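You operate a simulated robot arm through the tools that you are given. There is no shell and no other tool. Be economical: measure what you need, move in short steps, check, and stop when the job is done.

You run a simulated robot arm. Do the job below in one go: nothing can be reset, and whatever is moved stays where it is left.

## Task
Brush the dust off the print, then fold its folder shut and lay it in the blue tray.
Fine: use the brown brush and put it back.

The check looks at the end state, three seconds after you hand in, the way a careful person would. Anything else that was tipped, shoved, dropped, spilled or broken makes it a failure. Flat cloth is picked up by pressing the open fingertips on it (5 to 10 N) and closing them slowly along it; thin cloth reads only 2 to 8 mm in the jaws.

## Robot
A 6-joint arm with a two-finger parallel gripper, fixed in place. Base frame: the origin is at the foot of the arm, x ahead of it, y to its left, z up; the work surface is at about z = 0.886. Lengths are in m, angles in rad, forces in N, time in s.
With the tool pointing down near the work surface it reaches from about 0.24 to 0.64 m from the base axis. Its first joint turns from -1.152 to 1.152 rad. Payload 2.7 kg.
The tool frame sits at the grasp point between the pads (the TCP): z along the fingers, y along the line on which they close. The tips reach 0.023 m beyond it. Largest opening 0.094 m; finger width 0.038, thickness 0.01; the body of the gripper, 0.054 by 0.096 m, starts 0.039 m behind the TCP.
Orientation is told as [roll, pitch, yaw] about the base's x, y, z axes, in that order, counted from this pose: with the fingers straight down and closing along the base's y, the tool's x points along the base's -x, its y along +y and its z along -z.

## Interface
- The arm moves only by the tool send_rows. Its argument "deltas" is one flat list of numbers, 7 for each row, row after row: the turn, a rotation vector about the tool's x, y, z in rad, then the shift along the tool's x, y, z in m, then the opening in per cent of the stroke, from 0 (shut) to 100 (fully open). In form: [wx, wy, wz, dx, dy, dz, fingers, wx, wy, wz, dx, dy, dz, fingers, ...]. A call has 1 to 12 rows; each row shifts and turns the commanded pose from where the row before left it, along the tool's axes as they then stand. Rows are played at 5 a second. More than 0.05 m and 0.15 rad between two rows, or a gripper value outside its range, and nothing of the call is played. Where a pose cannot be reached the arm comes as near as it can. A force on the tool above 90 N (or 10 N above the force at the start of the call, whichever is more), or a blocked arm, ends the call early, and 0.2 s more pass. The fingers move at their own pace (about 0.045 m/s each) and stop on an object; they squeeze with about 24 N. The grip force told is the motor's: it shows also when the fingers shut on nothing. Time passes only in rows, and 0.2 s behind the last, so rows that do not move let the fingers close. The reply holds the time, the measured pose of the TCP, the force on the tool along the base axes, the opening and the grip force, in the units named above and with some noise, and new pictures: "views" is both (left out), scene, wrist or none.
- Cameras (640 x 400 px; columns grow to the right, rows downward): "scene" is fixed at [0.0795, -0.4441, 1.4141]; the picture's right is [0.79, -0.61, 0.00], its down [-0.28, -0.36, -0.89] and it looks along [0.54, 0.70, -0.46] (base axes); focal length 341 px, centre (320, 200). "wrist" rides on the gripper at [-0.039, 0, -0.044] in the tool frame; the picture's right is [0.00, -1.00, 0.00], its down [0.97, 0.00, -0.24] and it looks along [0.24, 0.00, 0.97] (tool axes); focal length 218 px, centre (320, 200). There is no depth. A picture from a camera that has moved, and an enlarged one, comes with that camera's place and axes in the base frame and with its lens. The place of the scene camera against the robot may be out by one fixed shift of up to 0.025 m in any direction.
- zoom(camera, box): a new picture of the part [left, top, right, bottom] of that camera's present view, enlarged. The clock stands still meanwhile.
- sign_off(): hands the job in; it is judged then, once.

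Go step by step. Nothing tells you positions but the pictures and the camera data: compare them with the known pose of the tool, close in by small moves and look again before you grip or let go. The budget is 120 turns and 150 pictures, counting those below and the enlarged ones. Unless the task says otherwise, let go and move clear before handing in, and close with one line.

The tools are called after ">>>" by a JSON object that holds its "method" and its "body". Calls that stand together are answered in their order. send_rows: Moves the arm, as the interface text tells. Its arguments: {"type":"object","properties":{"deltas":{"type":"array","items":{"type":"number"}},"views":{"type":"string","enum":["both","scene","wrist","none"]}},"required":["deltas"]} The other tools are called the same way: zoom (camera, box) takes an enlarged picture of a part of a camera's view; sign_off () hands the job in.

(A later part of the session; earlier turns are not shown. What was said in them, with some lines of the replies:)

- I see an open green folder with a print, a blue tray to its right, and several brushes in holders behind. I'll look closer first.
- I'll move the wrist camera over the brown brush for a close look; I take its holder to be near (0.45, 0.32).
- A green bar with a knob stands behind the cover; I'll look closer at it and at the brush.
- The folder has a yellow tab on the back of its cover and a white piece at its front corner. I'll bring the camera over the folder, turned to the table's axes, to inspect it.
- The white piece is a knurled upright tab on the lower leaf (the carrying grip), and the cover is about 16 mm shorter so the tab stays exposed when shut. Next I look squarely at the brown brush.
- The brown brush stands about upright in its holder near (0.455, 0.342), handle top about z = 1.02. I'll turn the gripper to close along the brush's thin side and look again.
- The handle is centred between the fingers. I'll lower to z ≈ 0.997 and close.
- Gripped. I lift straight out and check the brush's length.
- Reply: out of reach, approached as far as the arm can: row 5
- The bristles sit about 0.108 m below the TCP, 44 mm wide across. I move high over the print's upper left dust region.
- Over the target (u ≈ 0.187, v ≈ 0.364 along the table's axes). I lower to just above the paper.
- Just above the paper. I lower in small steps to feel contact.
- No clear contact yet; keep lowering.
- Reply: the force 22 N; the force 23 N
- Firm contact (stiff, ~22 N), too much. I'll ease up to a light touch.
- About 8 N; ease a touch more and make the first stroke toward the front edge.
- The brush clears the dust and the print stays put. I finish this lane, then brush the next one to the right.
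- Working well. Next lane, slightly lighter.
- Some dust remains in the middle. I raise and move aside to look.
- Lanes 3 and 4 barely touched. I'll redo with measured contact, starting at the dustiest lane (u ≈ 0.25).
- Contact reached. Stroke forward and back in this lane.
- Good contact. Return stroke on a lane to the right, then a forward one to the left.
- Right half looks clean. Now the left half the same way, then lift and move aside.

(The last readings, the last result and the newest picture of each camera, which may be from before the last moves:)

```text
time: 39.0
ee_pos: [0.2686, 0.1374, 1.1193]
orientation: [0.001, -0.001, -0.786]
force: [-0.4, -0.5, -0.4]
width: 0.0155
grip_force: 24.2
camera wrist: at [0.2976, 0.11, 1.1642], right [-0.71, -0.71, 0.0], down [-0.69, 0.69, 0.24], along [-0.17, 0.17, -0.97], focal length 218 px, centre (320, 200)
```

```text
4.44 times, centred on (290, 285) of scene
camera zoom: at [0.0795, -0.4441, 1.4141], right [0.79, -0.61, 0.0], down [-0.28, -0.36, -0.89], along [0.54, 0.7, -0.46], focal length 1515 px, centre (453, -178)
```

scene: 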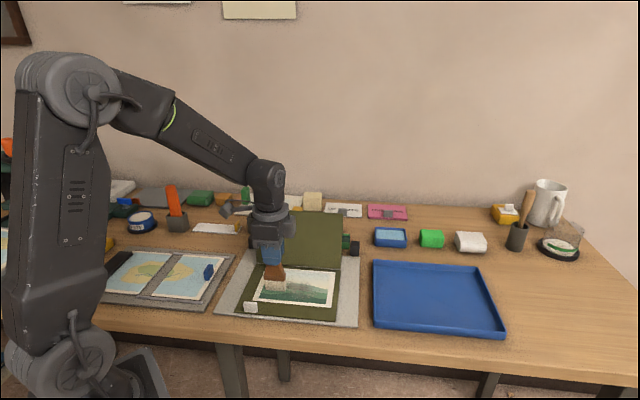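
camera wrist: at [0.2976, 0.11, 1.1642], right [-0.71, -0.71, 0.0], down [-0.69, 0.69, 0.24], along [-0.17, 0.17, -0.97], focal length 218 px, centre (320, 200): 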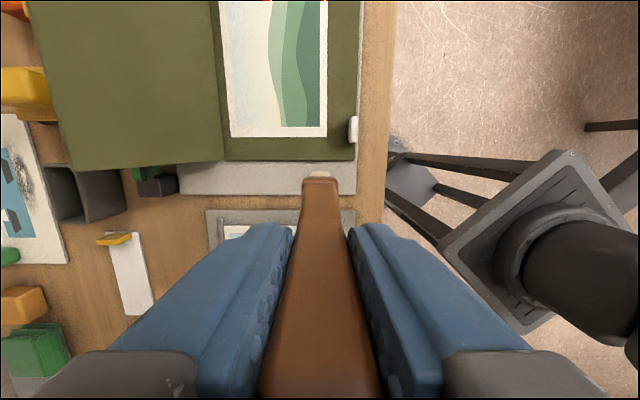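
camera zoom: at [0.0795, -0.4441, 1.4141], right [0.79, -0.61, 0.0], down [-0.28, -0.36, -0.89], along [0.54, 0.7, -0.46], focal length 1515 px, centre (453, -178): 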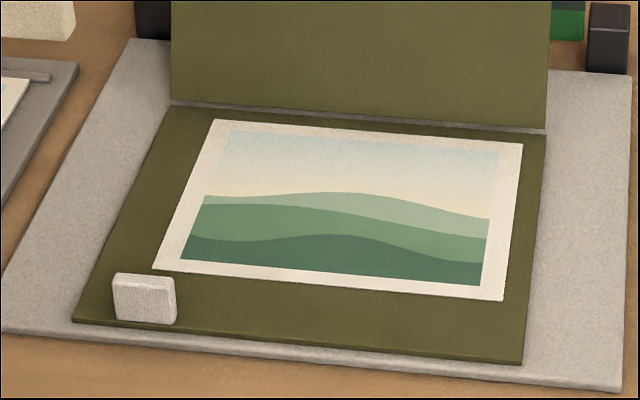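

The print is clean. I carry the brush back over its holder.

>>> {"method": "send_rows", "body": {"deltas": [0, 0, 0, 0.0017, 0.0396, -0.02, 5, 0, 0, 0, 0.0017, 0.0396, -0.02, 5, 0, 0, 0, 0.0017, 0.0396, 0, 5, 0, 0, 0, 0.0017, 0.0396, 0, 5, 0, 0, 0, 0.0017, 0.0396, 0, 5, 0, 0, 0, 0.0017, 0.0396, 0, 5, 0, 0, 0, 0.0017, 0.0396, 0, 5, 0, 0, 0, 0, 0, 0, 5], "views": "wrist"}}

>>> {"method": "zoom", "body": {"camera": "scene", "box": [180, 80, 340, 230]}}

```text
time: 40.8
ee_pos: [0.4547, 0.3392, 1.163]
orientation: [0.001, -0.001, -0.783]
force: [0.6, 0.0, -1.1]
width: 0.0154
grip_force: 24.1
camera wrist: at [0.4835, 0.3121, 1.2069], right [-0.71, -0.71, 0.0], down [-0.69, 0.69, 0.24], along [-0.17, 0.17, -0.97], focal length 218 px, centre (320, 200)
```

wrist: 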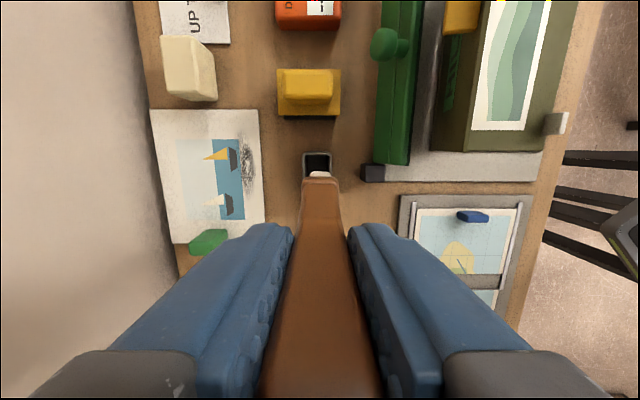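

```text
2.67 times, centred on (260, 155) of scene
camera zoom: at [0.0796, -0.4441, 1.4141], right [0.79, -0.61, 0.0], down [-0.28, -0.36, -0.89], along [0.54, 0.7, -0.46], focal length 909 px, centre (480, 320)
```

zoom: 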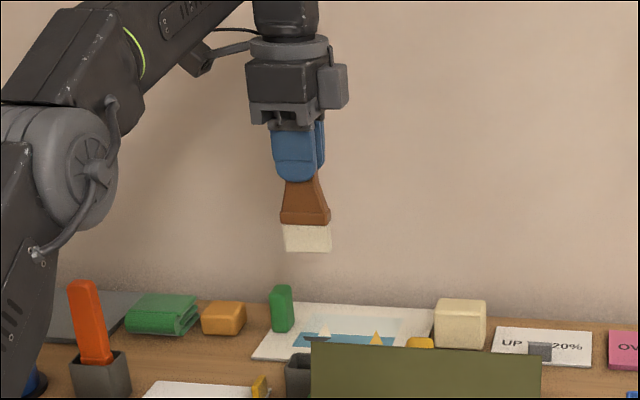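

Nearly lined up; correct 3 mm and lower to just above the rim for a check.

>>> {"method": "send_rows", "body": {"deltas": [0, 0, 0, 0.0007, 0.0033, 0, 5, 0, 0, 0, 0, 0, 0.04, 5, 0, 0, 0, 0, 0, 0.04, 5, 0, 0, 0, 0, 0, 0.024, 5, 0, 0, 0, 0, 0, 0, 5], "views": "wrist"}}

>>> {"method": "zoom", "body": {"camera": "wrist", "box": [270, 130, 370, 210]}}

>>> {"method": "zoom", "body": {"camera": "scene", "box": [220, 150, 300, 250]}}

```text
time: 42.0
ee_pos: [0.4566, 0.3421, 1.059]
orientation: [0.002, -0.003, -0.783]
force: [0.1, 0.7, -0.5]
width: 0.0155
grip_force: 23.6
camera wrist: at [0.485, 0.3144, 1.1039], right [-0.71, -0.71, 0.0], down [-0.69, 0.69, 0.24], along [-0.17, 0.17, -0.97], focal length 218 px, centre (320, 200)
```

wrist: 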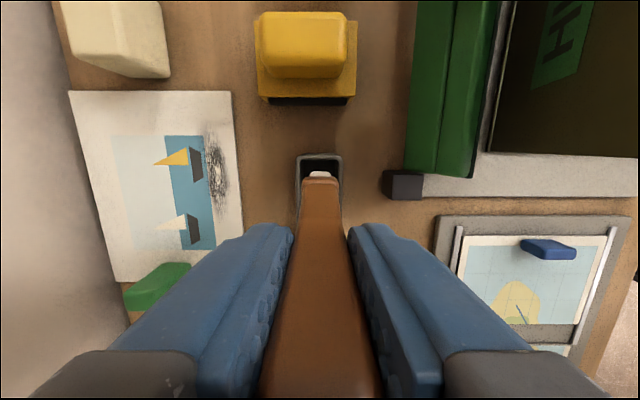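

```text
5.00 times, centred on (320, 170) of wrist
camera zoom: at [0.485, 0.3144, 1.1039], right [-0.71, -0.71, 0.0], down [-0.69, 0.69, 0.24], along [-0.17, 0.17, -0.97], focal length 1091 px, centre (320, 350)
```

zoom: 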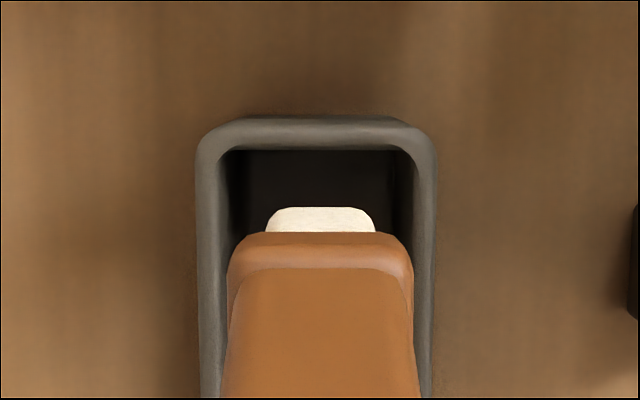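

```text
4.00 times, centred on (260, 200) of scene
camera zoom: at [0.0796, -0.4441, 1.4141], right [0.79, -0.61, 0.0], down [-0.28, -0.36, -0.89], along [0.54, 0.7, -0.46], focal length 1363 px, centre (560, 200)
```

zoom: 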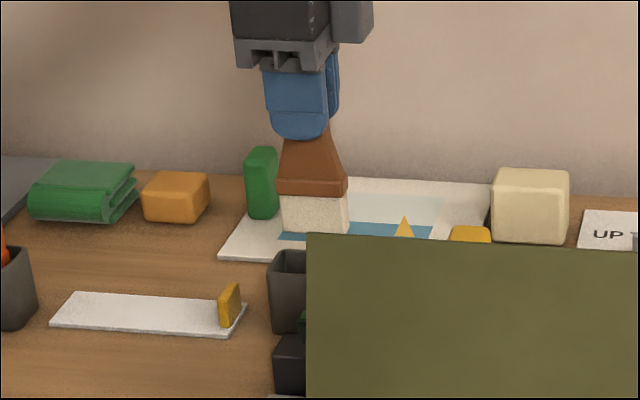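

Aligned with the holder. Lowering in.

>>> {"method": "send_rows", "body": {"deltas": [0, 0, 0, 0, 0.0005, 0.02, 5, 0, 0, 0, 0, 0, 0.02, 5, 0, 0, 0, 0, 0, 0.015, 5, 0, 0, 0, 0, 0, 0.005, 5, 0, 0, 0, 0, 0, 0.002, 5, 0, 0, 0, 0, 0, 0, 5], "views": "wrist"}}

```text
time: 43.4
ee_pos: [0.4574, 0.3445, 0.9943]
orientation: [0.001, -0.002, -0.783]
force: [0.8, -0.7, -0.3]
width: 0.0156
grip_force: 24.0
camera wrist: at [0.4863, 0.317, 1.0401], right [-0.71, -0.71, 0.0], down [-0.69, 0.69, 0.24], along [-0.17, 0.17, -0.97], focal length 218 px, centre (320, 200)
```

wrist: 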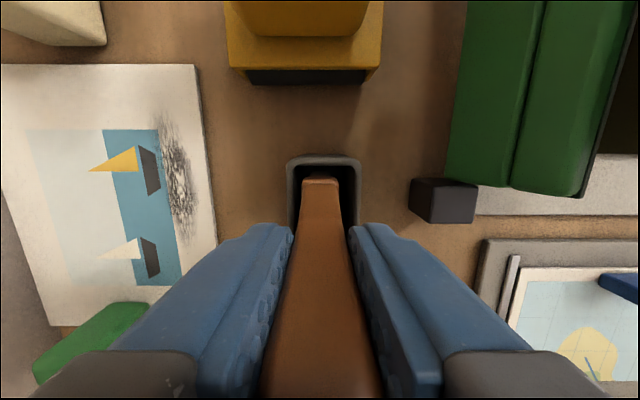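

>>> {"method": "send_rows", "body": {"deltas": [0, 0, 0, 0, -0.001, 0.002, 5, 0, 0, 0, 0, 0, 0, 5], "views": "none"}}

>>> {"method": "send_rows", "body": {"deltas": [0, 0, 0, 0, 0, 0.0015, 5, 0, 0, 0, 0, 0, 0, 5], "views": "none"}}

```text
time: 44.0
ee_pos: [0.4568, 0.3417, 0.9951]
orientation: [0.001, -0.002, -0.784]
force: [0.3, 0.5, -0.6]
width: 0.0156
grip_force: 23.5
```

```text
time: 44.6
ee_pos: [0.4593, 0.3419, 0.9924]
orientation: [0.002, -0.003, -0.783]
force: [0.2, -0.2, -0.5]
width: 0.0157
grip_force: 23.3
```

>>> {"method": "send_rows", "body": {"deltas": [0, 0, 0, 0, 0, 0.002, 5, 0, 0, 0, 0, 0, 0, 5], "views": "none"}}

>>> {"method": "send_rows", "body": {"deltas": [0, 0, 0, 0, 0, 0.002, 5, 0, 0, 0, 0, 0, 0, 5], "views": "none"}}

```text
time: 45.2
ee_pos: [0.4585, 0.3422, 0.993]
orientation: [0.004, -0.002, -0.784]
force: [-1.3, -2.0, 7.7]
width: 0.0154
grip_force: 24.3
```

```text
time: 45.8
ee_pos: [0.4574, 0.3421, 0.9899]
orientation: [0.005, -0.002, -0.782]
force: [-4.0, -2.1, 22.2]
width: 0.016
grip_force: 23.9
```

Bottomed in the holder. Ease 2 mm, open to 40 %, and rise.

>>> {"method": "send_rows", "body": {"deltas": [0, 0, 0, 0, 0, -0.002, 5, 0, 0, 0, 0, 0, 0, 20, 0, 0, 0, 0, 0, 0, 30, 0, 0, 0, 0, 0, 0, 50, 0, 0, 0, 0, 0, 0, 50, 0, 0, 0, 0, 0, -0.02, 50, 0, 0, 0, 0, 0, -0.03, 50, 0, 0, 0, 0, 0, -0.04, 50, 0, 0, 0, 0, 0, -0.04, 50, 0, 0, 0, 0, 0, 0, 50]}}

>>> {"method": "zoom", "body": {"camera": "scene", "box": [215, 170, 305, 260]}}

```text
time: 48.0
ee_pos: [0.4549, 0.3428, 1.1244]
orientation: [0.002, -0.003, -0.783]
force: [-0.6, 0.5, -0.4]
width: 0.0472
grip_force: 0.1
camera wrist: at [0.484, 0.3159, 1.1685], right [-0.71, -0.71, 0.0], down [-0.69, 0.69, 0.24], along [-0.17, 0.17, -0.97], focal length 218 px, centre (320, 200)
```

scene: 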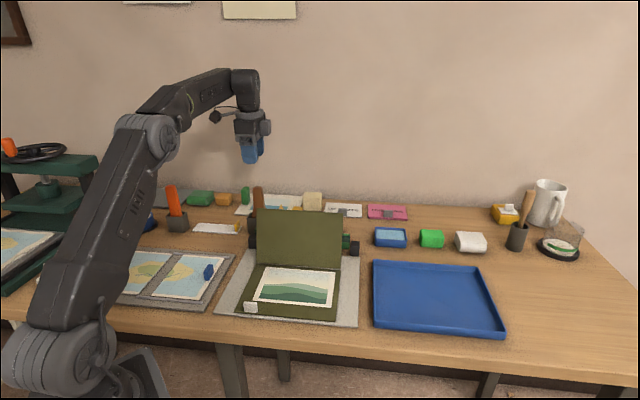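
wrist: 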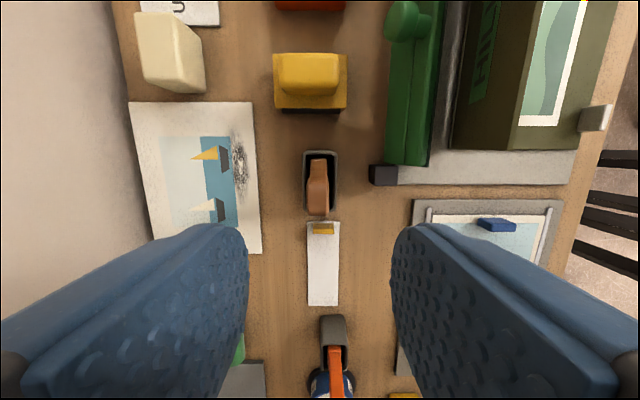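

```text
4.44 times, centred on (260, 215) of scene
camera zoom: at [0.0795, -0.4441, 1.4141], right [0.79, -0.61, 0.0], down [-0.28, -0.36, -0.89], along [0.54, 0.7, -0.46], focal length 1515 px, centre (587, 133)
```

zoom: 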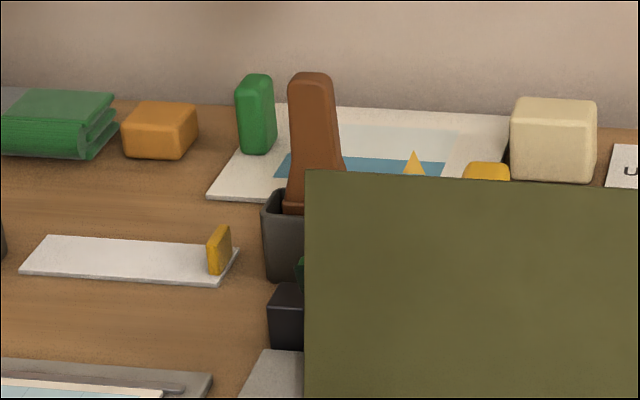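

The brush stands back in its holder as before. Next: closed fingers behind the cover, right of the yellow tab, to fold it over. I move there high and check.

>>> {"method": "send_rows", "body": {"deltas": [0, 0, 0, -0.0372, -0.0158, 0, 0, 0, 0, 0, -0.0372, -0.0158, 0, 0, 0, 0, 0, -0.0372, -0.0158, 0, 0, 0, 0, 0, -0.0372, -0.0158, 0, 0, 0, 0, 0, -0.0372, -0.0158, 0, 0, 0, 0, 0, 0, 0, 0, 0], "views": "wrist"}}

>>> {"method": "zoom", "body": {"camera": "scene", "box": [220, 130, 400, 270]}}

```text
time: 49.4
ee_pos: [0.5349, 0.1557, 1.1225]
orientation: [0.001, -0.003, -0.784]
force: [-0.3, -0.4, -0.9]
width: 0.0
grip_force: 24.5
camera wrist: at [0.5632, 0.1291, 1.1668], right [-0.71, -0.71, 0.0], down [-0.69, 0.68, 0.24], along [-0.17, 0.17, -0.97], focal length 218 px, centre (320, 200)
```

wrist: 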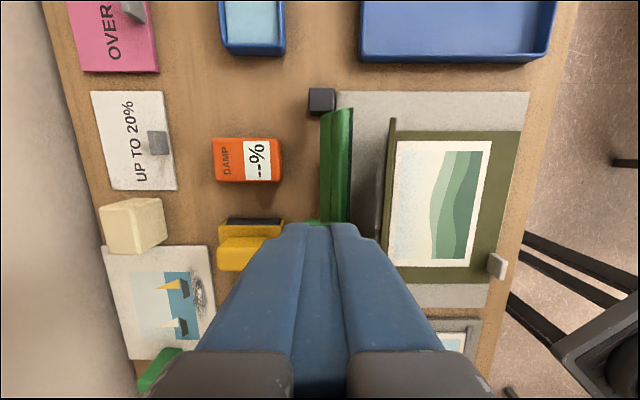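

```text
2.86 times, centred on (310, 200) of scene
camera zoom: at [0.0795, -0.4441, 1.4141], right [0.79, -0.61, 0.0], down [-0.28, -0.36, -0.89], along [0.54, 0.7, -0.46], focal length 974 px, centre (349, 200)
```

zoom: 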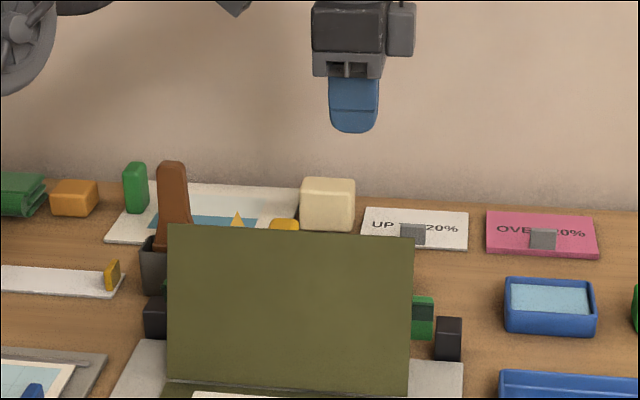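

I'm behind the cover at v ≈ 0.488, above the green bar (top ≈ 0.955). Lower so the tips are at z ≈ 0.997.

>>> {"method": "send_rows", "body": {"deltas": [0, 0, 0, 0, 0, 0.04, 0, 0, 0, 0, 0, 0, 0.04, 0, 0, 0, 0, 0, 0, 0.022, 0, 0, 0, 0, 0, 0, 0, 0], "views": "both"}}

```text
time: 50.4
ee_pos: [0.5338, 0.1549, 1.0173]
orientation: [0.003, -0.003, -0.786]
force: [0.2, 0.0, 0.0]
width: 0.0002
grip_force: 24.3
camera wrist: at [0.563, 0.1284, 1.0616], right [-0.71, -0.71, 0.0], down [-0.69, 0.69, 0.24], along [-0.17, 0.17, -0.97], focal length 218 px, centre (320, 200)
```

scene: 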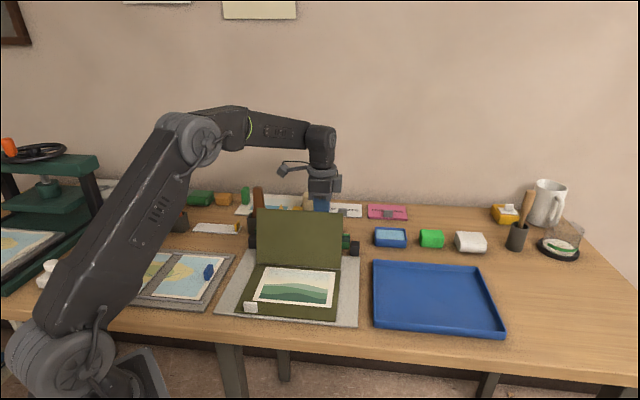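
wrist: 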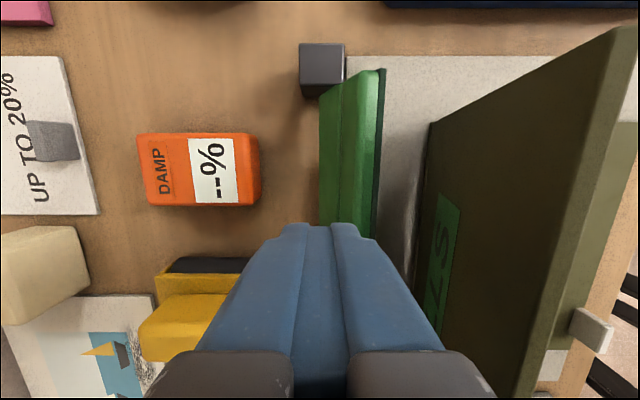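

Clear. Now push the cover forward past upright.

>>> {"method": "send_rows", "body": {"deltas": [0, 0, 0, 0, -0.02, 0, 0, 0, 0, 0, 0, -0.02, 0, 0, 0, 0, 0, 0, -0.015, 0, 0, 0, 0, 0, 0, -0.015, 0, 0, 0, 0, 0, 0, -0.01, 0, 0]}}

```text
time: 51.6
ee_pos: [0.4795, 0.0994, 1.0185]
orientation: [0.003, -0.003, -0.783]
force: [-0.9, -0.7, 0.5]
width: 0.0
grip_force: 23.9
camera wrist: at [0.5065, 0.0723, 1.0632], right [-0.71, -0.71, 0.0], down [-0.69, 0.68, 0.24], along [-0.17, 0.17, -0.97], focal length 218 px, centre (320, 200)
```

scene: 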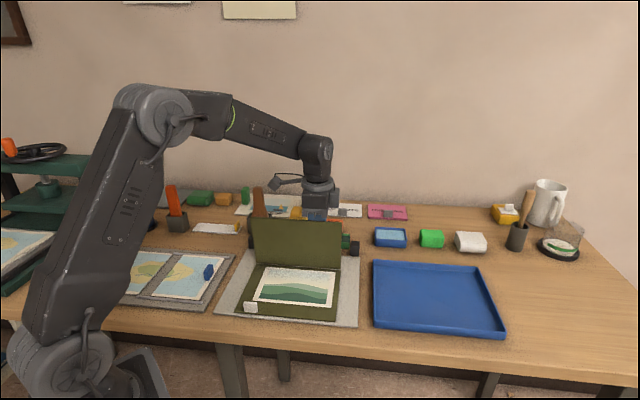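
wrist: 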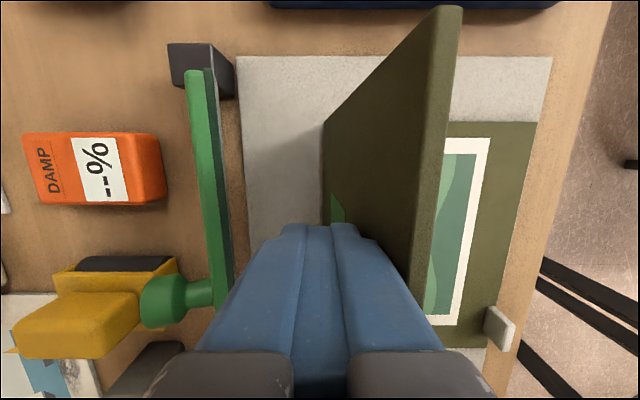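

The cover is about upright now. Continue along the arc.

>>> {"method": "send_rows", "body": {"deltas": [0, 0, 0, 0, -0.017, 0, 0, 0, 0, 0, 0, -0.016, 0, 0, 0, 0, 0, 0, -0.017, 0.008, 0, 0, 0, 0, 0, -0.016, 0.011, 0, 0, 0, 0, 0, 0, 0, 0]}}

```text
time: 52.8
ee_pos: [0.4313, 0.0507, 1.0008]
orientation: [0.001, -0.002, -0.784]
force: [0.0, 0.1, 0.2]
width: 0.0002
grip_force: 24.1
camera wrist: at [0.4599, 0.0228, 1.046], right [-0.71, -0.71, 0.0], down [-0.69, 0.69, 0.24], along [-0.17, 0.17, -0.97], focal length 218 px, centre (320, 200)
```

scene: 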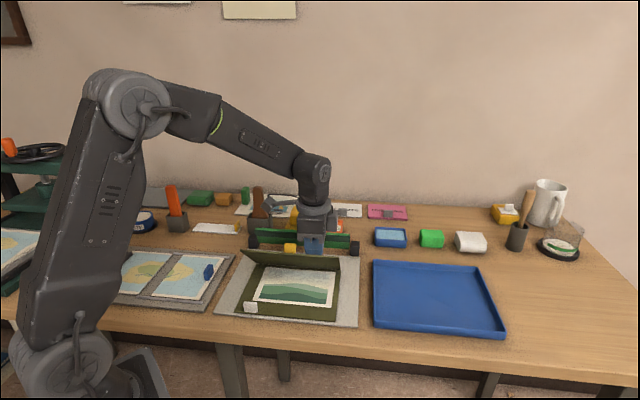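
wrist: 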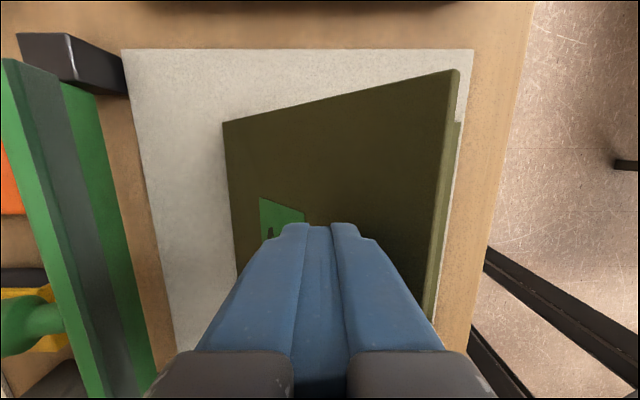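

Folding nicely. Continue down.

>>> {"method": "send_rows", "body": {"deltas": [0, 0, 0, 0, -0.013, 0.014, 0, 0, 0, 0, 0, -0.012, 0.015, 0, 0, 0, 0, 0, -0.006, 0.014, 0, 0, 0, 0, 0, -0.005, 0.013, 0, 0, 0, 0, 0, -0.002, 0.009, 0, 0, 0, 0, 0, -0.001, 0.006, 0, 0, 0, 0, 0, 0, 0, 0]}}

>>> {"method": "zoom", "body": {"camera": "scene", "box": [220, 210, 380, 330]}}

```text
time: 54.4
ee_pos: [0.4051, 0.0234, 0.9289]
orientation: [0.002, -0.001, -0.783]
force: [0.2, -0.2, -1.0]
width: 0.0
grip_force: 24.3
camera wrist: at [0.4333, -0.0035, 0.9745], right [-0.71, -0.71, 0.0], down [-0.69, 0.69, 0.24], along [-0.17, 0.17, -0.97], focal length 218 px, centre (320, 200)
```

scene: 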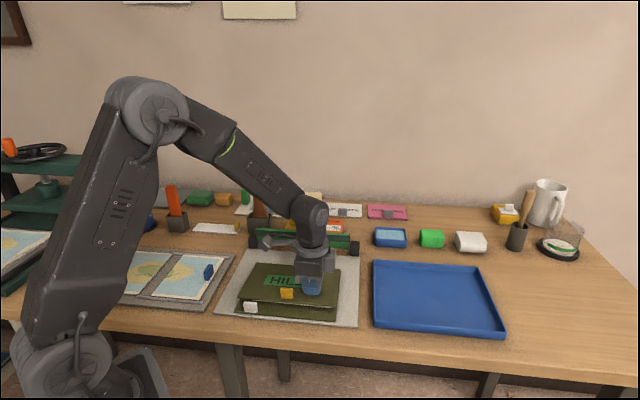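
wrist: 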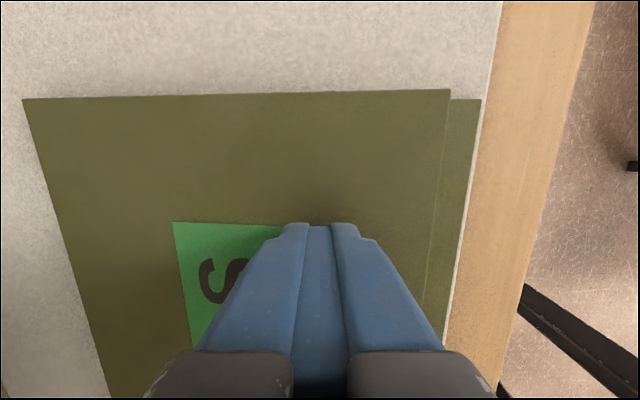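

```text
3.33 times, centred on (300, 270) of scene
camera zoom: at [0.0795, -0.4441, 1.4141], right [0.79, -0.61, 0.0], down [-0.28, -0.36, -0.89], along [0.54, 0.7, -0.46], focal length 1136 px, centre (387, -33)
```

zoom: 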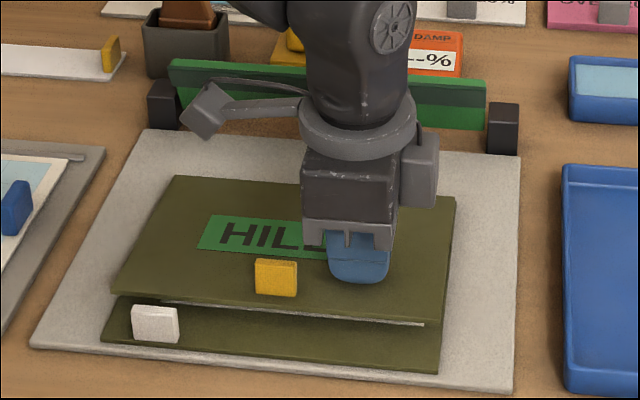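

Almost shut; press on down gently.

>>> {"method": "send_rows", "body": {"deltas": [0, 0, 0, 0, 0, 0.004, 0, 0, 0, 0, 0, 0, 0.003, 0, 0, 0, 0, 0, 0, 0, 0], "views": "none"}}

>>> {"method": "send_rows", "body": {"deltas": [0, 0, 0, 0, 0, 0.003, 0, 0, 0, 0, 0, 0, 0, 0], "views": "none"}}

>>> {"method": "zoom", "body": {"camera": "scene", "box": [220, 210, 380, 330]}}

```text
time: 55.2
ee_pos: [0.4037, 0.0254, 0.9217]
orientation: [0.003, -0.002, -0.783]
force: [0.3, 0.7, 0.2]
width: 0.0001
grip_force: 24.0
```

```text
time: 55.8
ee_pos: [0.4028, 0.0252, 0.9195]
orientation: [0.003, 0.0, -0.785]
force: [-0.3, 0.6, -0.6]
width: 0.0
grip_force: 23.9
```

```text
3.33 times, centred on (300, 270) of scene
camera zoom: at [0.0796, -0.4441, 1.4141], right [0.79, -0.61, 0.0], down [-0.28, -0.36, -0.89], along [0.54, 0.7, -0.46], focal length 1136 px, centre (387, -33)
```

zoom: 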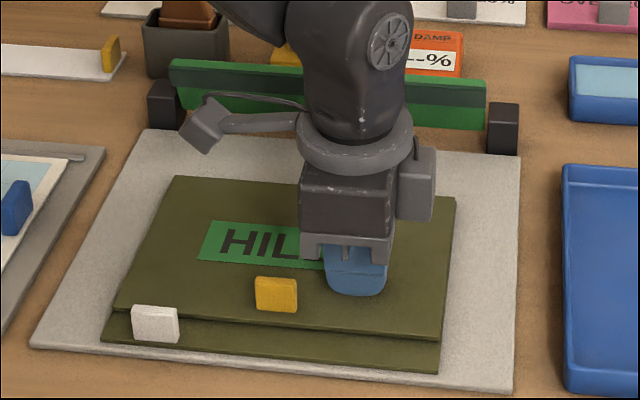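

>>> {"method": "send_rows", "body": {"deltas": [0, 0, 0, 0, 0, 0.003, 0, 0, 0, 0, 0, 0, 0, 0], "views": "none"}}

>>> {"method": "send_rows", "body": {"deltas": [0, 0, 0, 0, 0, 0.002, 0, 0, 0, 0, 0, 0, 0, 0], "views": "none"}}

```text
time: 56.4
ee_pos: [0.4036, 0.0233, 0.9171]
orientation: [0.002, -0.001, -0.783]
force: [-9.8, 0.6, 21.8]
width: 0.0
grip_force: 24.0
```

```text
time: 57.0
ee_pos: [0.4045, 0.0236, 0.9164]
orientation: [0.005, -0.004, -0.784]
force: [-13.3, 5.6, 40.5]
width: 0.0
grip_force: 23.7
```

Shut firmly. I rise and move to look at the white tab from above.

>>> {"method": "send_rows", "body": {"deltas": [0, 0, 0, 0, 0, -0.04, 0, 0, 0, 0, 0, 0, -0.05, 0, 0, 0, 0, 0.03, -0.0125, -0.03, 40, 0, 0, 0, 0.03, -0.0125, 0, 40, 0, 0, 0, 0.03, -0.0125, 0, 40, 0, 0, 0, 0.03, -0.0125, 0, 40, 0, 0, 0, 0, 0, 0, 40], "views": "both"}}

>>> {"method": "zoom", "body": {"camera": "wrist", "box": [240, 130, 400, 260]}}

>>> {"method": "zoom", "body": {"camera": "scene", "box": [220, 240, 380, 340]}}

```text
time: 58.6
ee_pos: [0.2824, 0.0734, 1.0324]
orientation: [0.0, -0.003, -0.785]
force: [0.2, 0.1, -0.8]
width: 0.0378
grip_force: 0.0
camera wrist: at [0.3102, 0.046, 1.0763], right [-0.71, -0.71, 0.0], down [-0.69, 0.69, 0.24], along [-0.17, 0.17, -0.97], focal length 218 px, centre (320, 200)
```

scene: 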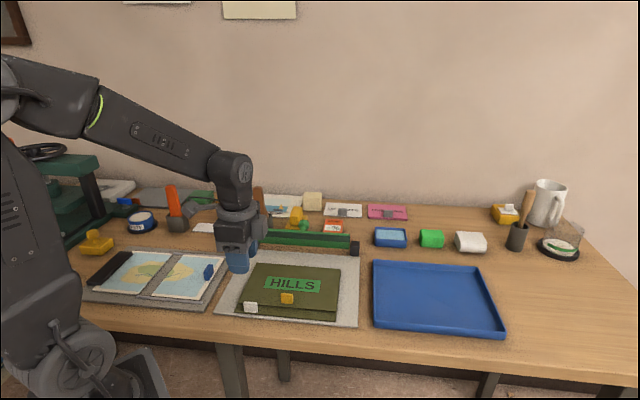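
wrist: 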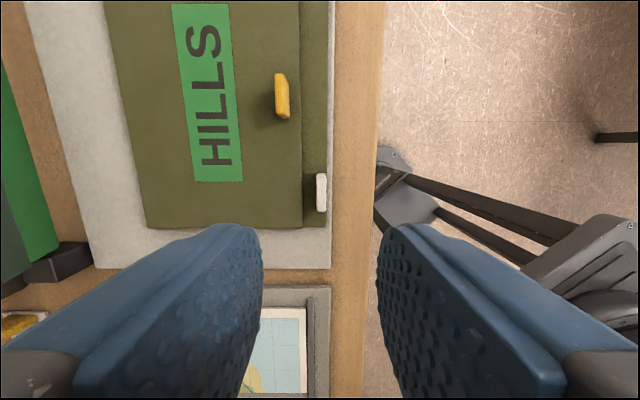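

```text
3.08 times, centred on (320, 195) of wrist
camera zoom: at [0.3102, 0.046, 1.0763], right [-0.71, -0.71, 0.0], down [-0.69, 0.69, 0.24], along [-0.17, 0.17, -0.97], focal length 672 px, centre (320, 215)
```

zoom: 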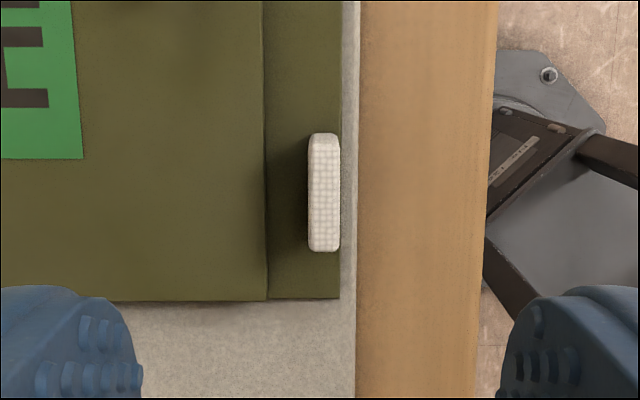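

```text
4.00 times, centred on (300, 290) of scene
camera zoom: at [0.0795, -0.4441, 1.4141], right [0.79, -0.61, 0.0], down [-0.28, -0.36, -0.89], along [0.54, 0.7, -0.46], focal length 1363 px, centre (400, -160)
```

zoom: 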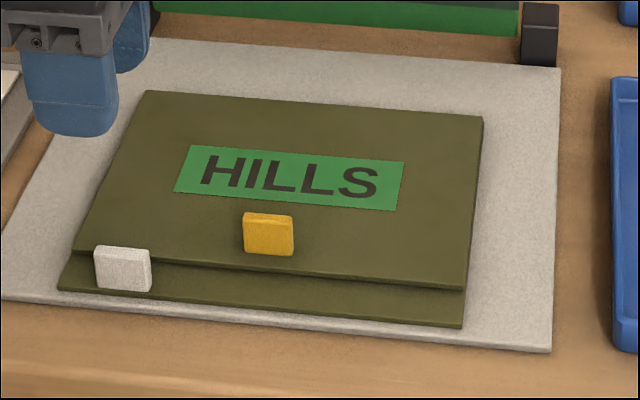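

The tab is at (u 0.153, v 0.251), 8 mm thick, standing ~20 mm above the closed cover, aligned with the fingers. I lower around it.

>>> {"method": "send_rows", "body": {"deltas": [0, 0, 0, -0.005, -0.0005, 0.04, 30, 0, 0, 0, 0, 0, 0.035, 30, 0, 0, 0, 0, 0, 0.025, 30, 0, 0, 0, 0, 0, 0.006, 30, 0, 0, 0, 0, 0, 0, 30], "views": "wrist"}}

>>> {"method": "zoom", "body": {"camera": "scene", "box": [210, 250, 330, 330]}}

```text
time: 59.8
ee_pos: [0.289, 0.0692, 0.9262]
orientation: [0.002, -0.003, -0.783]
force: [0.1, 0.2, -0.5]
width: 0.0283
grip_force: 0.1
camera wrist: at [0.3173, 0.042, 0.9718], right [-0.71, -0.71, 0.0], down [-0.69, 0.69, 0.24], along [-0.17, 0.17, -0.97], focal length 218 px, centre (320, 200)
```

wrist: 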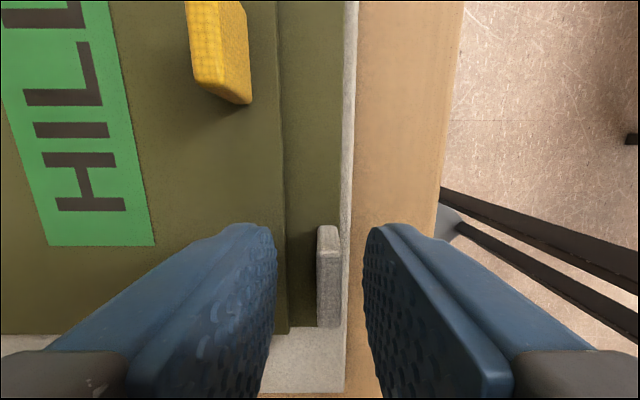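

```text
5.00 times, centred on (270, 290) of scene
camera zoom: at [0.0796, -0.4441, 1.4141], right [0.79, -0.61, 0.0], down [-0.28, -0.36, -0.89], along [0.54, 0.7, -0.46], focal length 1704 px, centre (570, -250)
```

zoom: 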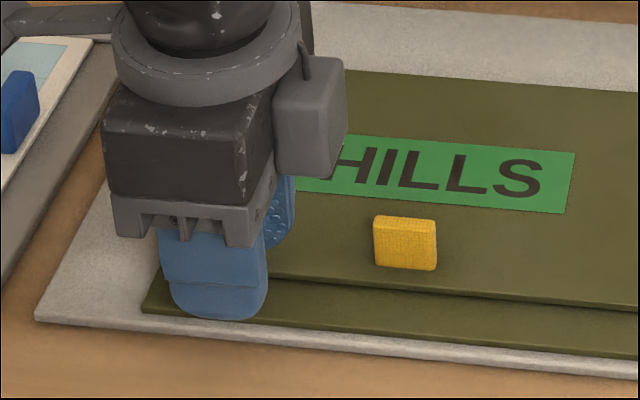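

Tab is ~2.5 mm toward the front of centre; I correct, lower 4 mm and close.

>>> {"method": "send_rows", "body": {"deltas": [0, 0, 0, 0, -0.0025, 0.002, 30, 0, 0, 0, 0, 0, 0.002, 30, 0, 0, 0, 0, 0, 0, 30], "views": "wrist"}}

```text
time: 60.6
ee_pos: [0.2853, 0.068, 0.9232]
orientation: [0.002, -0.003, -0.784]
force: [0.2, 0.8, 0.5]
width: 0.0284
grip_force: 0.1
camera wrist: at [0.3142, 0.0408, 0.9685], right [-0.71, -0.71, 0.0], down [-0.69, 0.69, 0.24], along [-0.17, 0.17, -0.97], focal length 218 px, centre (320, 200)
```

wrist: 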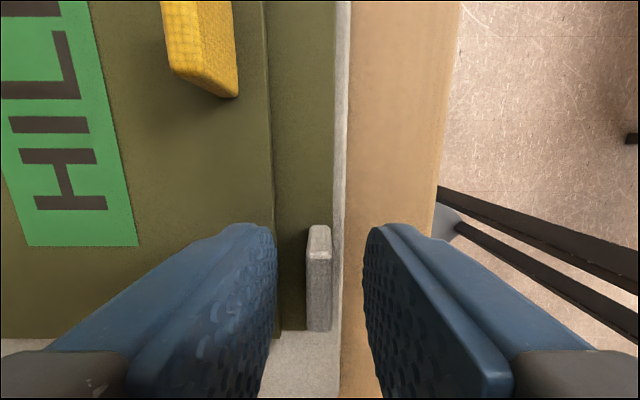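

Centred. Close on the tab.

>>> {"method": "send_rows", "body": {"deltas": [0, 0, 0, 0, 0, 0.0015, 25, 0, 0, 0, 0, 0, 0, 15, 0, 0, 0, 0, 0, 0, 8, 0, 0, 0, 0, 0, 0, 0, 0, 0, 0, 0, 0, 0, 0, 0, 0, 0, 0, 0, 0, 0], "views": "wrist"}}

```text
time: 62.0
ee_pos: [0.2859, 0.0688, 0.9224]
orientation: [0.002, -0.002, -0.783]
force: [0.0, 0.6, -0.8]
width: 0.0073
grip_force: 24.2
camera wrist: at [0.3139, 0.0409, 0.9673], right [-0.71, -0.71, 0.0], down [-0.69, 0.69, 0.24], along [-0.17, 0.17, -0.97], focal length 218 px, centre (320, 200)
```

wrist: 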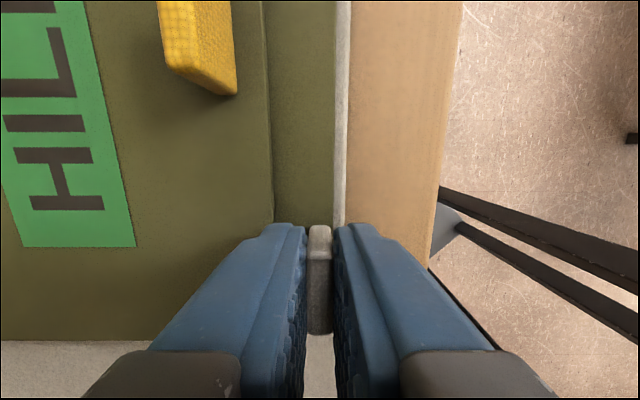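

Gripped at 7.3 mm with full force. A small test lift of 15 mm.

>>> {"method": "send_rows", "body": {"deltas": [0, 0, 0, 0, 0, -0.005, 0, 0, 0, 0, 0, 0, -0.005, 0, 0, 0, 0, 0, 0, -0.005, 0, 0, 0, 0, 0, 0, 0, 0], "views": "wrist"}}

>>> {"method": "zoom", "body": {"camera": "scene", "box": [210, 230, 370, 340]}}

```text
time: 63.0
ee_pos: [0.2861, 0.067, 0.9373]
orientation: [0.001, -0.001, -0.784]
force: [0.6, 0.5, -1.5]
width: 0.0077
grip_force: 23.8
camera wrist: at [0.3145, 0.0405, 0.9823], right [-0.71, -0.71, 0.0], down [-0.69, 0.69, 0.24], along [-0.17, 0.17, -0.97], focal length 218 px, centre (320, 200)
```

wrist: 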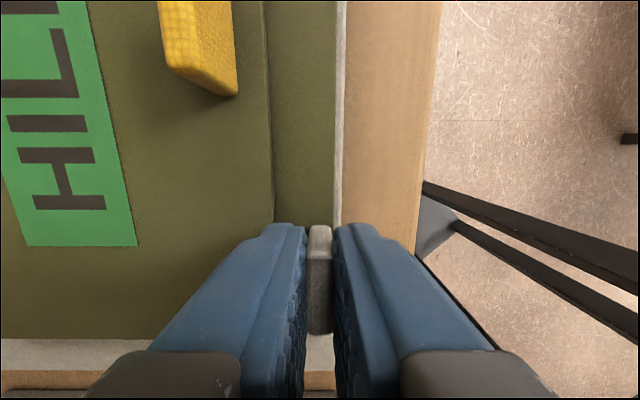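

```text
3.64 times, centred on (290, 285) of scene
camera zoom: at [0.0796, -0.4441, 1.4141], right [0.79, -0.61, 0.0], down [-0.28, -0.36, -0.89], along [0.54, 0.7, -0.46], focal length 1240 px, centre (429, -109)
```

zoom: 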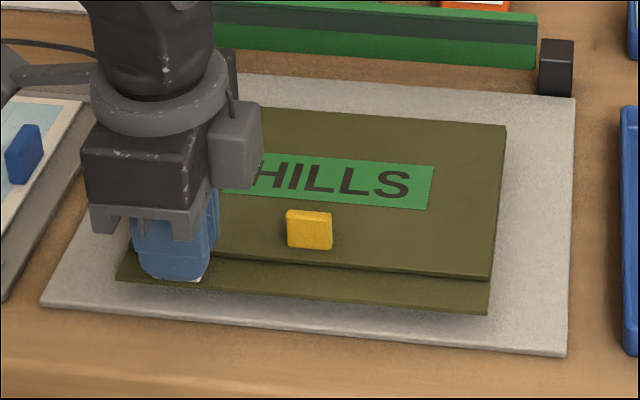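

The folder lifts level and stays shut (~0.15 kg). Tray spans about u 0.400–0.647, v 0.247–0.446; I lift more and carry the folder toward it.

>>> {"method": "send_rows", "body": {"deltas": [0, 0, 0, 0, 0, -0.02, 0, 0, 0, 0, 0, 0, -0.025, 0, 0, 0, 0, -0.012, 0, -0.02, 0, 0, 0, 0, -0.025, 0.002, 0, 0, 0, 0, 0, -0.03, 0.003, 0, 0, 0, 0, 0, -0.03, 0.003, 0, 0, 0, 0, 0, -0.03, 0.003, 0, 0, 0, 0, 0, -0.03, 0.003, 0, 0, 0, 0, 0, -0.025, 0.002, 0, 0, 0, 0, 0, -0.012, 0, 0, 0, 0, 0, 0, 0, 0, 0, 0]}}

```text
time: 65.4
ee_pos: [0.4345, -0.0577, 1.0045]
orientation: [0.003, -0.001, -0.783]
force: [-0.6, 0.5, -2.0]
width: 0.0072
grip_force: 23.6
camera wrist: at [0.463, -0.0856, 1.0487], right [-0.71, -0.71, 0.0], down [-0.69, 0.69, 0.24], along [-0.17, 0.17, -0.97], focal length 218 px, centre (320, 200)
```

scene: 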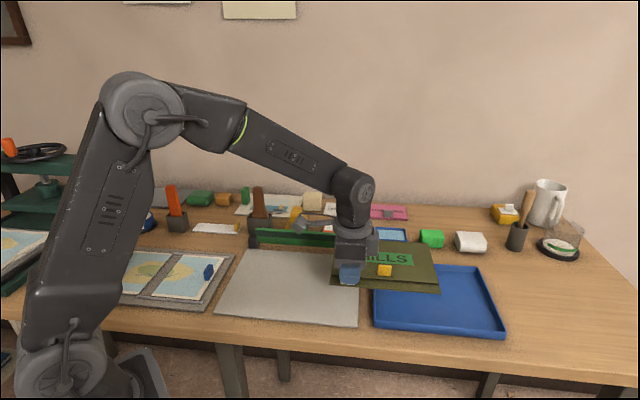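
wrist: 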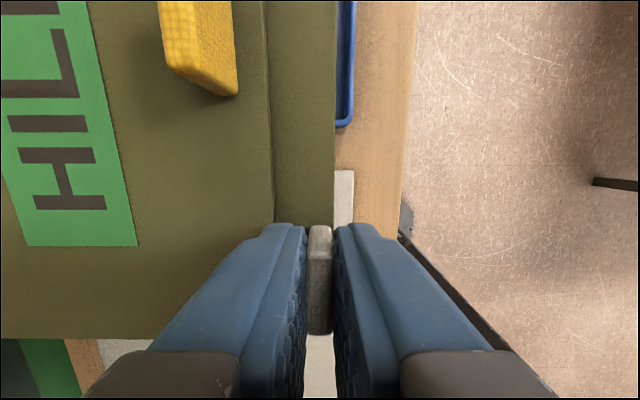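

Tray corner check agrees (0.400, 0.245). Move the rest of the way over the tray and lower partway.

>>> {"method": "send_rows", "body": {"deltas": [0, 0, 0, -0.02, 0.001, 0, 0, 0, 0, 0, -0.03, 0.002, 0, 0, 0, 0, 0, -0.03, 0.002, 0, 0, 0, 0, 0, -0.02, 0.001, 0, 0, 0, 0, 0, -0.01, 0, 0, 0, 0, 0, 0, 0, 0, 0.02, 0, 0, 0, 0, 0, 0, 0.02, 0, 0, 0, 0, 0, 0, 0, 0]}}

>>> {"method": "zoom", "body": {"camera": "scene", "box": [350, 230, 520, 350]}}

```text
time: 67.2
ee_pos: [0.5152, -0.1309, 0.9623]
orientation: [0.001, -0.002, -0.783]
force: [1.0, 0.3, -1.6]
width: 0.0076
grip_force: 24.1
camera wrist: at [0.5444, -0.1581, 1.0072], right [-0.71, -0.71, 0.0], down [-0.69, 0.69, 0.24], along [-0.17, 0.17, -0.97], focal length 218 px, centre (320, 200)
```

scene: 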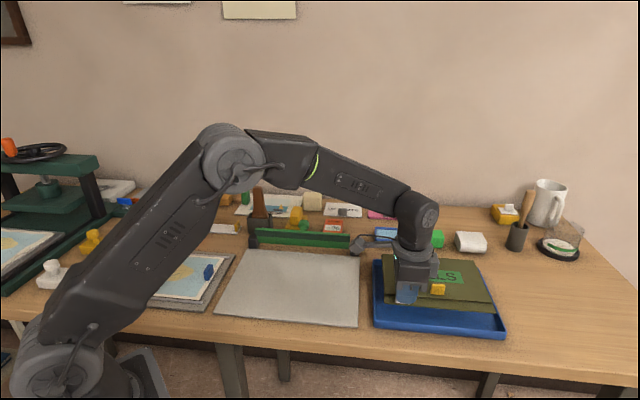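
wrist: 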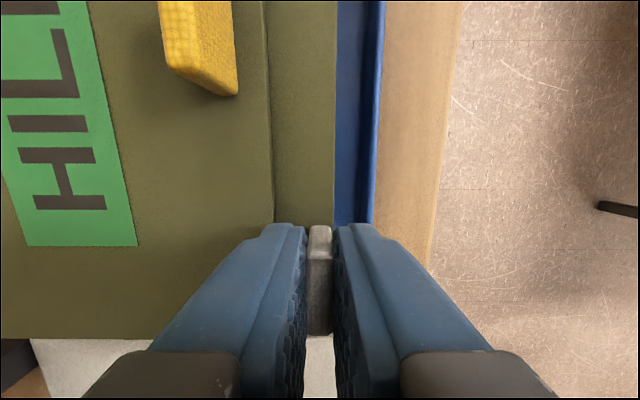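

```text
3.33 times, centred on (435, 290) of scene
camera zoom: at [0.0796, -0.4441, 1.4141], right [0.79, -0.61, 0.0], down [-0.28, -0.36, -0.89], along [0.54, 0.7, -0.46], focal length 1136 px, centre (-63, -100)
```

zoom: 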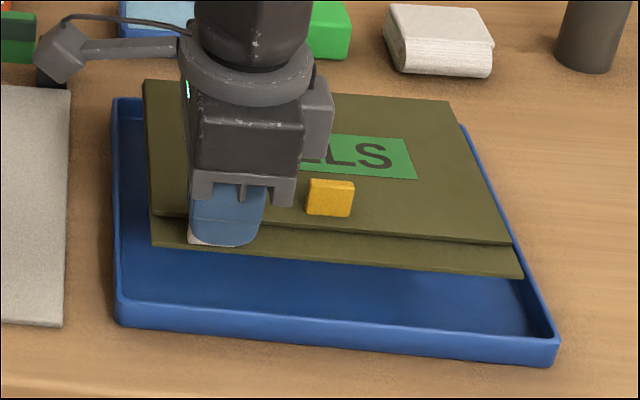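

Centred by the numbers. Lower 20 mm more and check.

>>> {"method": "send_rows", "body": {"deltas": [0, 0, 0, 0, 0, 0.01, 0, 0, 0, 0, 0, 0, 0.012, 0, 0, 0, 0, 0, 0, 0, 0], "views": "wrist"}}

>>> {"method": "zoom", "body": {"camera": "scene", "box": [350, 230, 520, 350]}}

```text
time: 68.0
ee_pos: [0.5146, -0.1286, 0.9391]
orientation: [0.002, -0.003, -0.784]
force: [0.5, -0.4, -1.4]
width: 0.0076
grip_force: 23.8
camera wrist: at [0.5437, -0.1564, 0.984], right [-0.71, -0.71, 0.0], down [-0.69, 0.69, 0.24], along [-0.17, 0.17, -0.97], focal length 218 px, centre (320, 200)
```

wrist: 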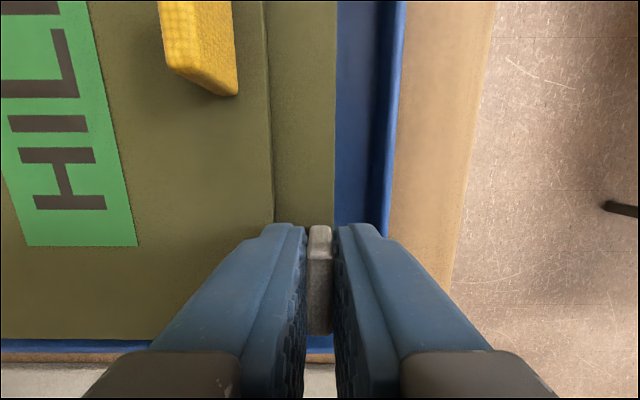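

```text
3.33 times, centred on (435, 290) of scene
camera zoom: at [0.0796, -0.4441, 1.4141], right [0.79, -0.61, 0.0], down [-0.28, -0.36, -0.89], along [0.54, 0.7, -0.46], focal length 1136 px, centre (-63, -100)
```

zoom: 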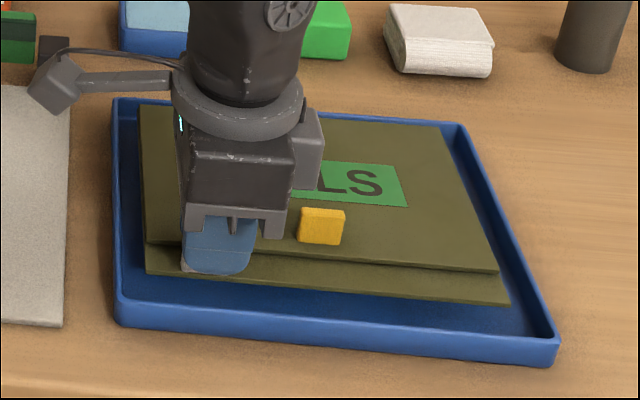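

Gaps are even on all sides. Lower to the floor.

>>> {"method": "send_rows", "body": {"deltas": [0, 0, 0, 0, 0, 0.006, 0, 0, 0, 0, 0, 0, 0.005, 0, 0, 0, 0, 0, 0, 0.003, 0, 0, 0, 0, 0, 0, 0, 0], "views": "none"}}

>>> {"method": "send_rows", "body": {"deltas": [0, 0, 0, 0, 0, 0.0015, 0, 0, 0, 0, 0, 0, 0, 0], "views": "none"}}

```text
time: 69.0
ee_pos: [0.5149, -0.1303, 0.9278]
orientation: [0.001, -0.002, -0.783]
force: [1.0, -0.6, -1.8]
width: 0.0073
grip_force: 23.7
```

```text
time: 69.6
ee_pos: [0.5141, -0.129, 0.9251]
orientation: [0.001, -0.002, -0.784]
force: [0.3, -0.1, -1.1]
width: 0.0075
grip_force: 23.9
```

>>> {"method": "send_rows", "body": {"deltas": [0, 0, 0, 0, 0, 0.0015, 0, 0, 0, 0, 0, 0, 0, 0], "views": "none"}}

>>> {"method": "send_rows", "body": {"deltas": [0, 0, 0, 0, 0, 0.0015, 0, 0, 0, 0, 0, 0, 0, 0], "views": "none"}}

```text
time: 70.2
ee_pos: [0.5149, -0.131, 0.9245]
orientation: [0.002, -0.002, -0.783]
force: [-0.3, 0.1, -0.9]
width: 0.0077
grip_force: 24.6
```

```text
time: 70.8
ee_pos: [0.5155, -0.1303, 0.9223]
orientation: [0.002, -0.002, -0.783]
force: [0.0, -0.2, -0.4]
width: 0.0071
grip_force: 23.8
```

>>> {"method": "send_rows", "body": {"deltas": [0, 0, 0, 0, 0, 0.0015, 0, 0, 0, 0, 0, 0, 0, 0], "views": "wrist"}}

>>> {"method": "zoom", "body": {"camera": "scene", "box": [350, 230, 520, 350]}}

```text
time: 71.4
ee_pos: [0.5173, -0.1313, 0.9215]
orientation: [0.002, -0.002, -0.782]
force: [-0.4, 0.1, 8.4]
width: 0.0075
grip_force: 24.4
camera wrist: at [0.5447, -0.1572, 0.9663], right [-0.71, -0.71, 0.0], down [-0.69, 0.69, 0.24], along [-0.17, 0.17, -0.97], focal length 218 px, centre (320, 200)
```

wrist: 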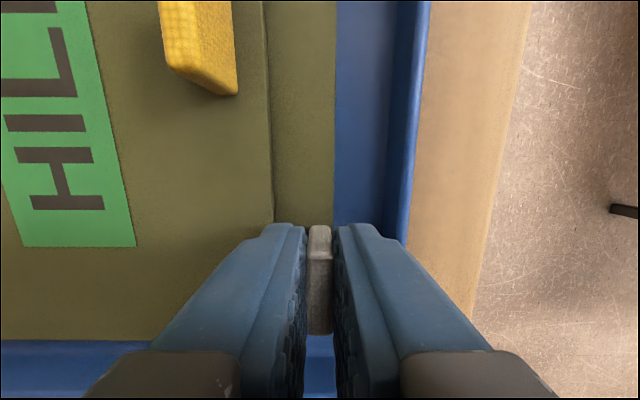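

```text
3.33 times, centred on (435, 290) of scene
camera zoom: at [0.0794, -0.4441, 1.4141], right [0.79, -0.61, 0.0], down [-0.28, -0.36, -0.89], along [0.54, 0.7, -0.46], focal length 1136 px, centre (-63, -100)
```

zoom: 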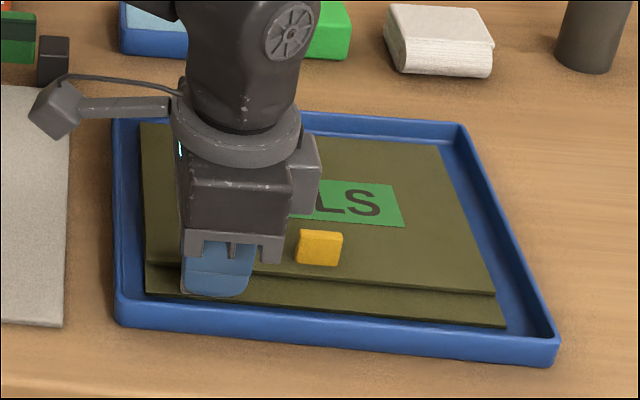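

Down on the tray floor. Open modestly and rise clear.

>>> {"method": "send_rows", "body": {"deltas": [0, 0, 0, 0, 0, -0.001, 10, 0, 0, 0, 0, 0, 0, 18, 0, 0, 0, 0, 0, 0, 25, 0, 0, 0, 0, 0, 0, 25, 0, 0, 0, 0, 0, -0.02, 25, 0, 0, 0, 0, 0, -0.04, 25, 0, 0, 0, 0, 0, -0.04, 25, 0, 0, 0, 0.03, -0.02, -0.03, 25, 0, 0, 0, 0.04, -0.02, -0.02, 25, 0, 0, 0, 0.04, 0, -0.02, 25, 0, 0, 0, 0.04, 0, 0, 25, 0, 0, 0, 0, 0, 0, 25]}}

>>> {"method": "zoom", "body": {"camera": "scene", "box": [350, 230, 520, 350]}}

>>> {"method": "zoom", "body": {"camera": "scene", "box": [180, 170, 400, 330]}}

```text
time: 74.0
ee_pos: [0.3817, -0.0526, 1.0884]
orientation: [0.002, -0.003, -0.784]
force: [-0.2, 0.3, 0.3]
width: 0.0236
grip_force: 0.0
camera wrist: at [0.4085, -0.0799, 1.1336], right [-0.71, -0.71, 0.0], down [-0.69, 0.69, 0.24], along [-0.17, 0.17, -0.97], focal length 218 px, centre (320, 200)
```

scene: 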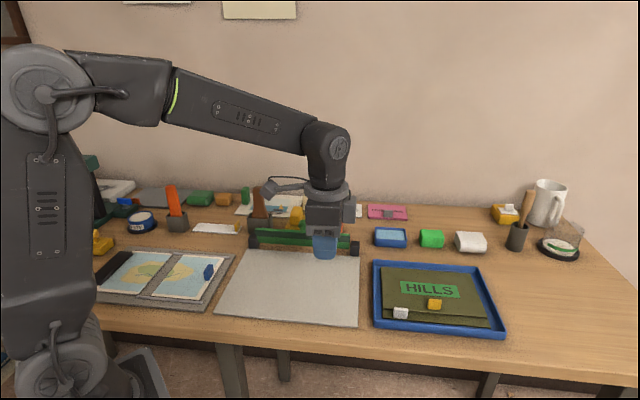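
wrist: 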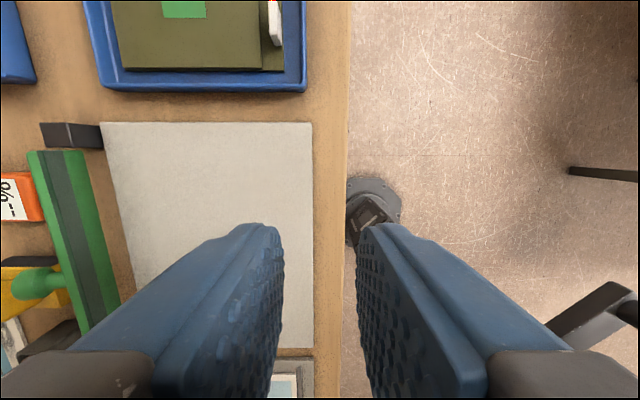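

```text
3.33 times, centred on (435, 290) of scene
camera zoom: at [0.0795, -0.4441, 1.4141], right [0.79, -0.61, 0.0], down [-0.28, -0.36, -0.89], along [0.54, 0.7, -0.46], focal length 1136 px, centre (-63, -100)
```

zoom: 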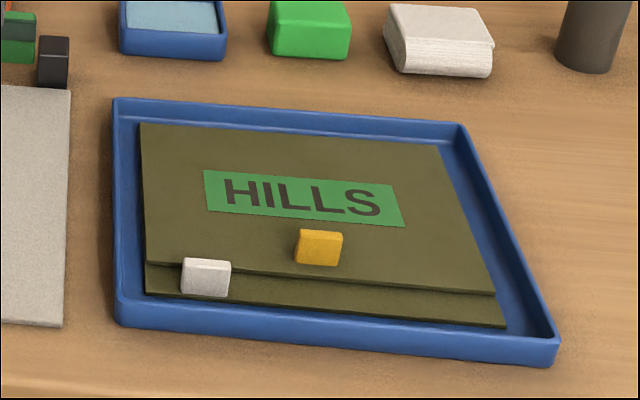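

```text
2.50 times, centred on (290, 250) of scene
camera zoom: at [0.0795, -0.4441, 1.4141], right [0.79, -0.61, 0.0], down [-0.28, -0.36, -0.89], along [0.54, 0.7, -0.46], focal length 852 px, centre (395, 75)
```

zoom: 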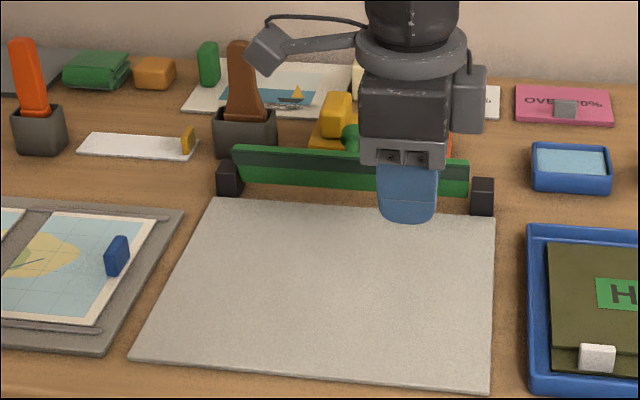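

The folder lies shut and flat in the blue tray, the brush stands in its holder, and nothing else has moved. The gripper is empty and clear, so I hand in.

>>> {"method": "sign_off", "body": {}}

```text
The job is handed in.
```

The print is brushed clean with the brown brush, the brush is back in its holder, and the shut folder lies flat in the blue tray.
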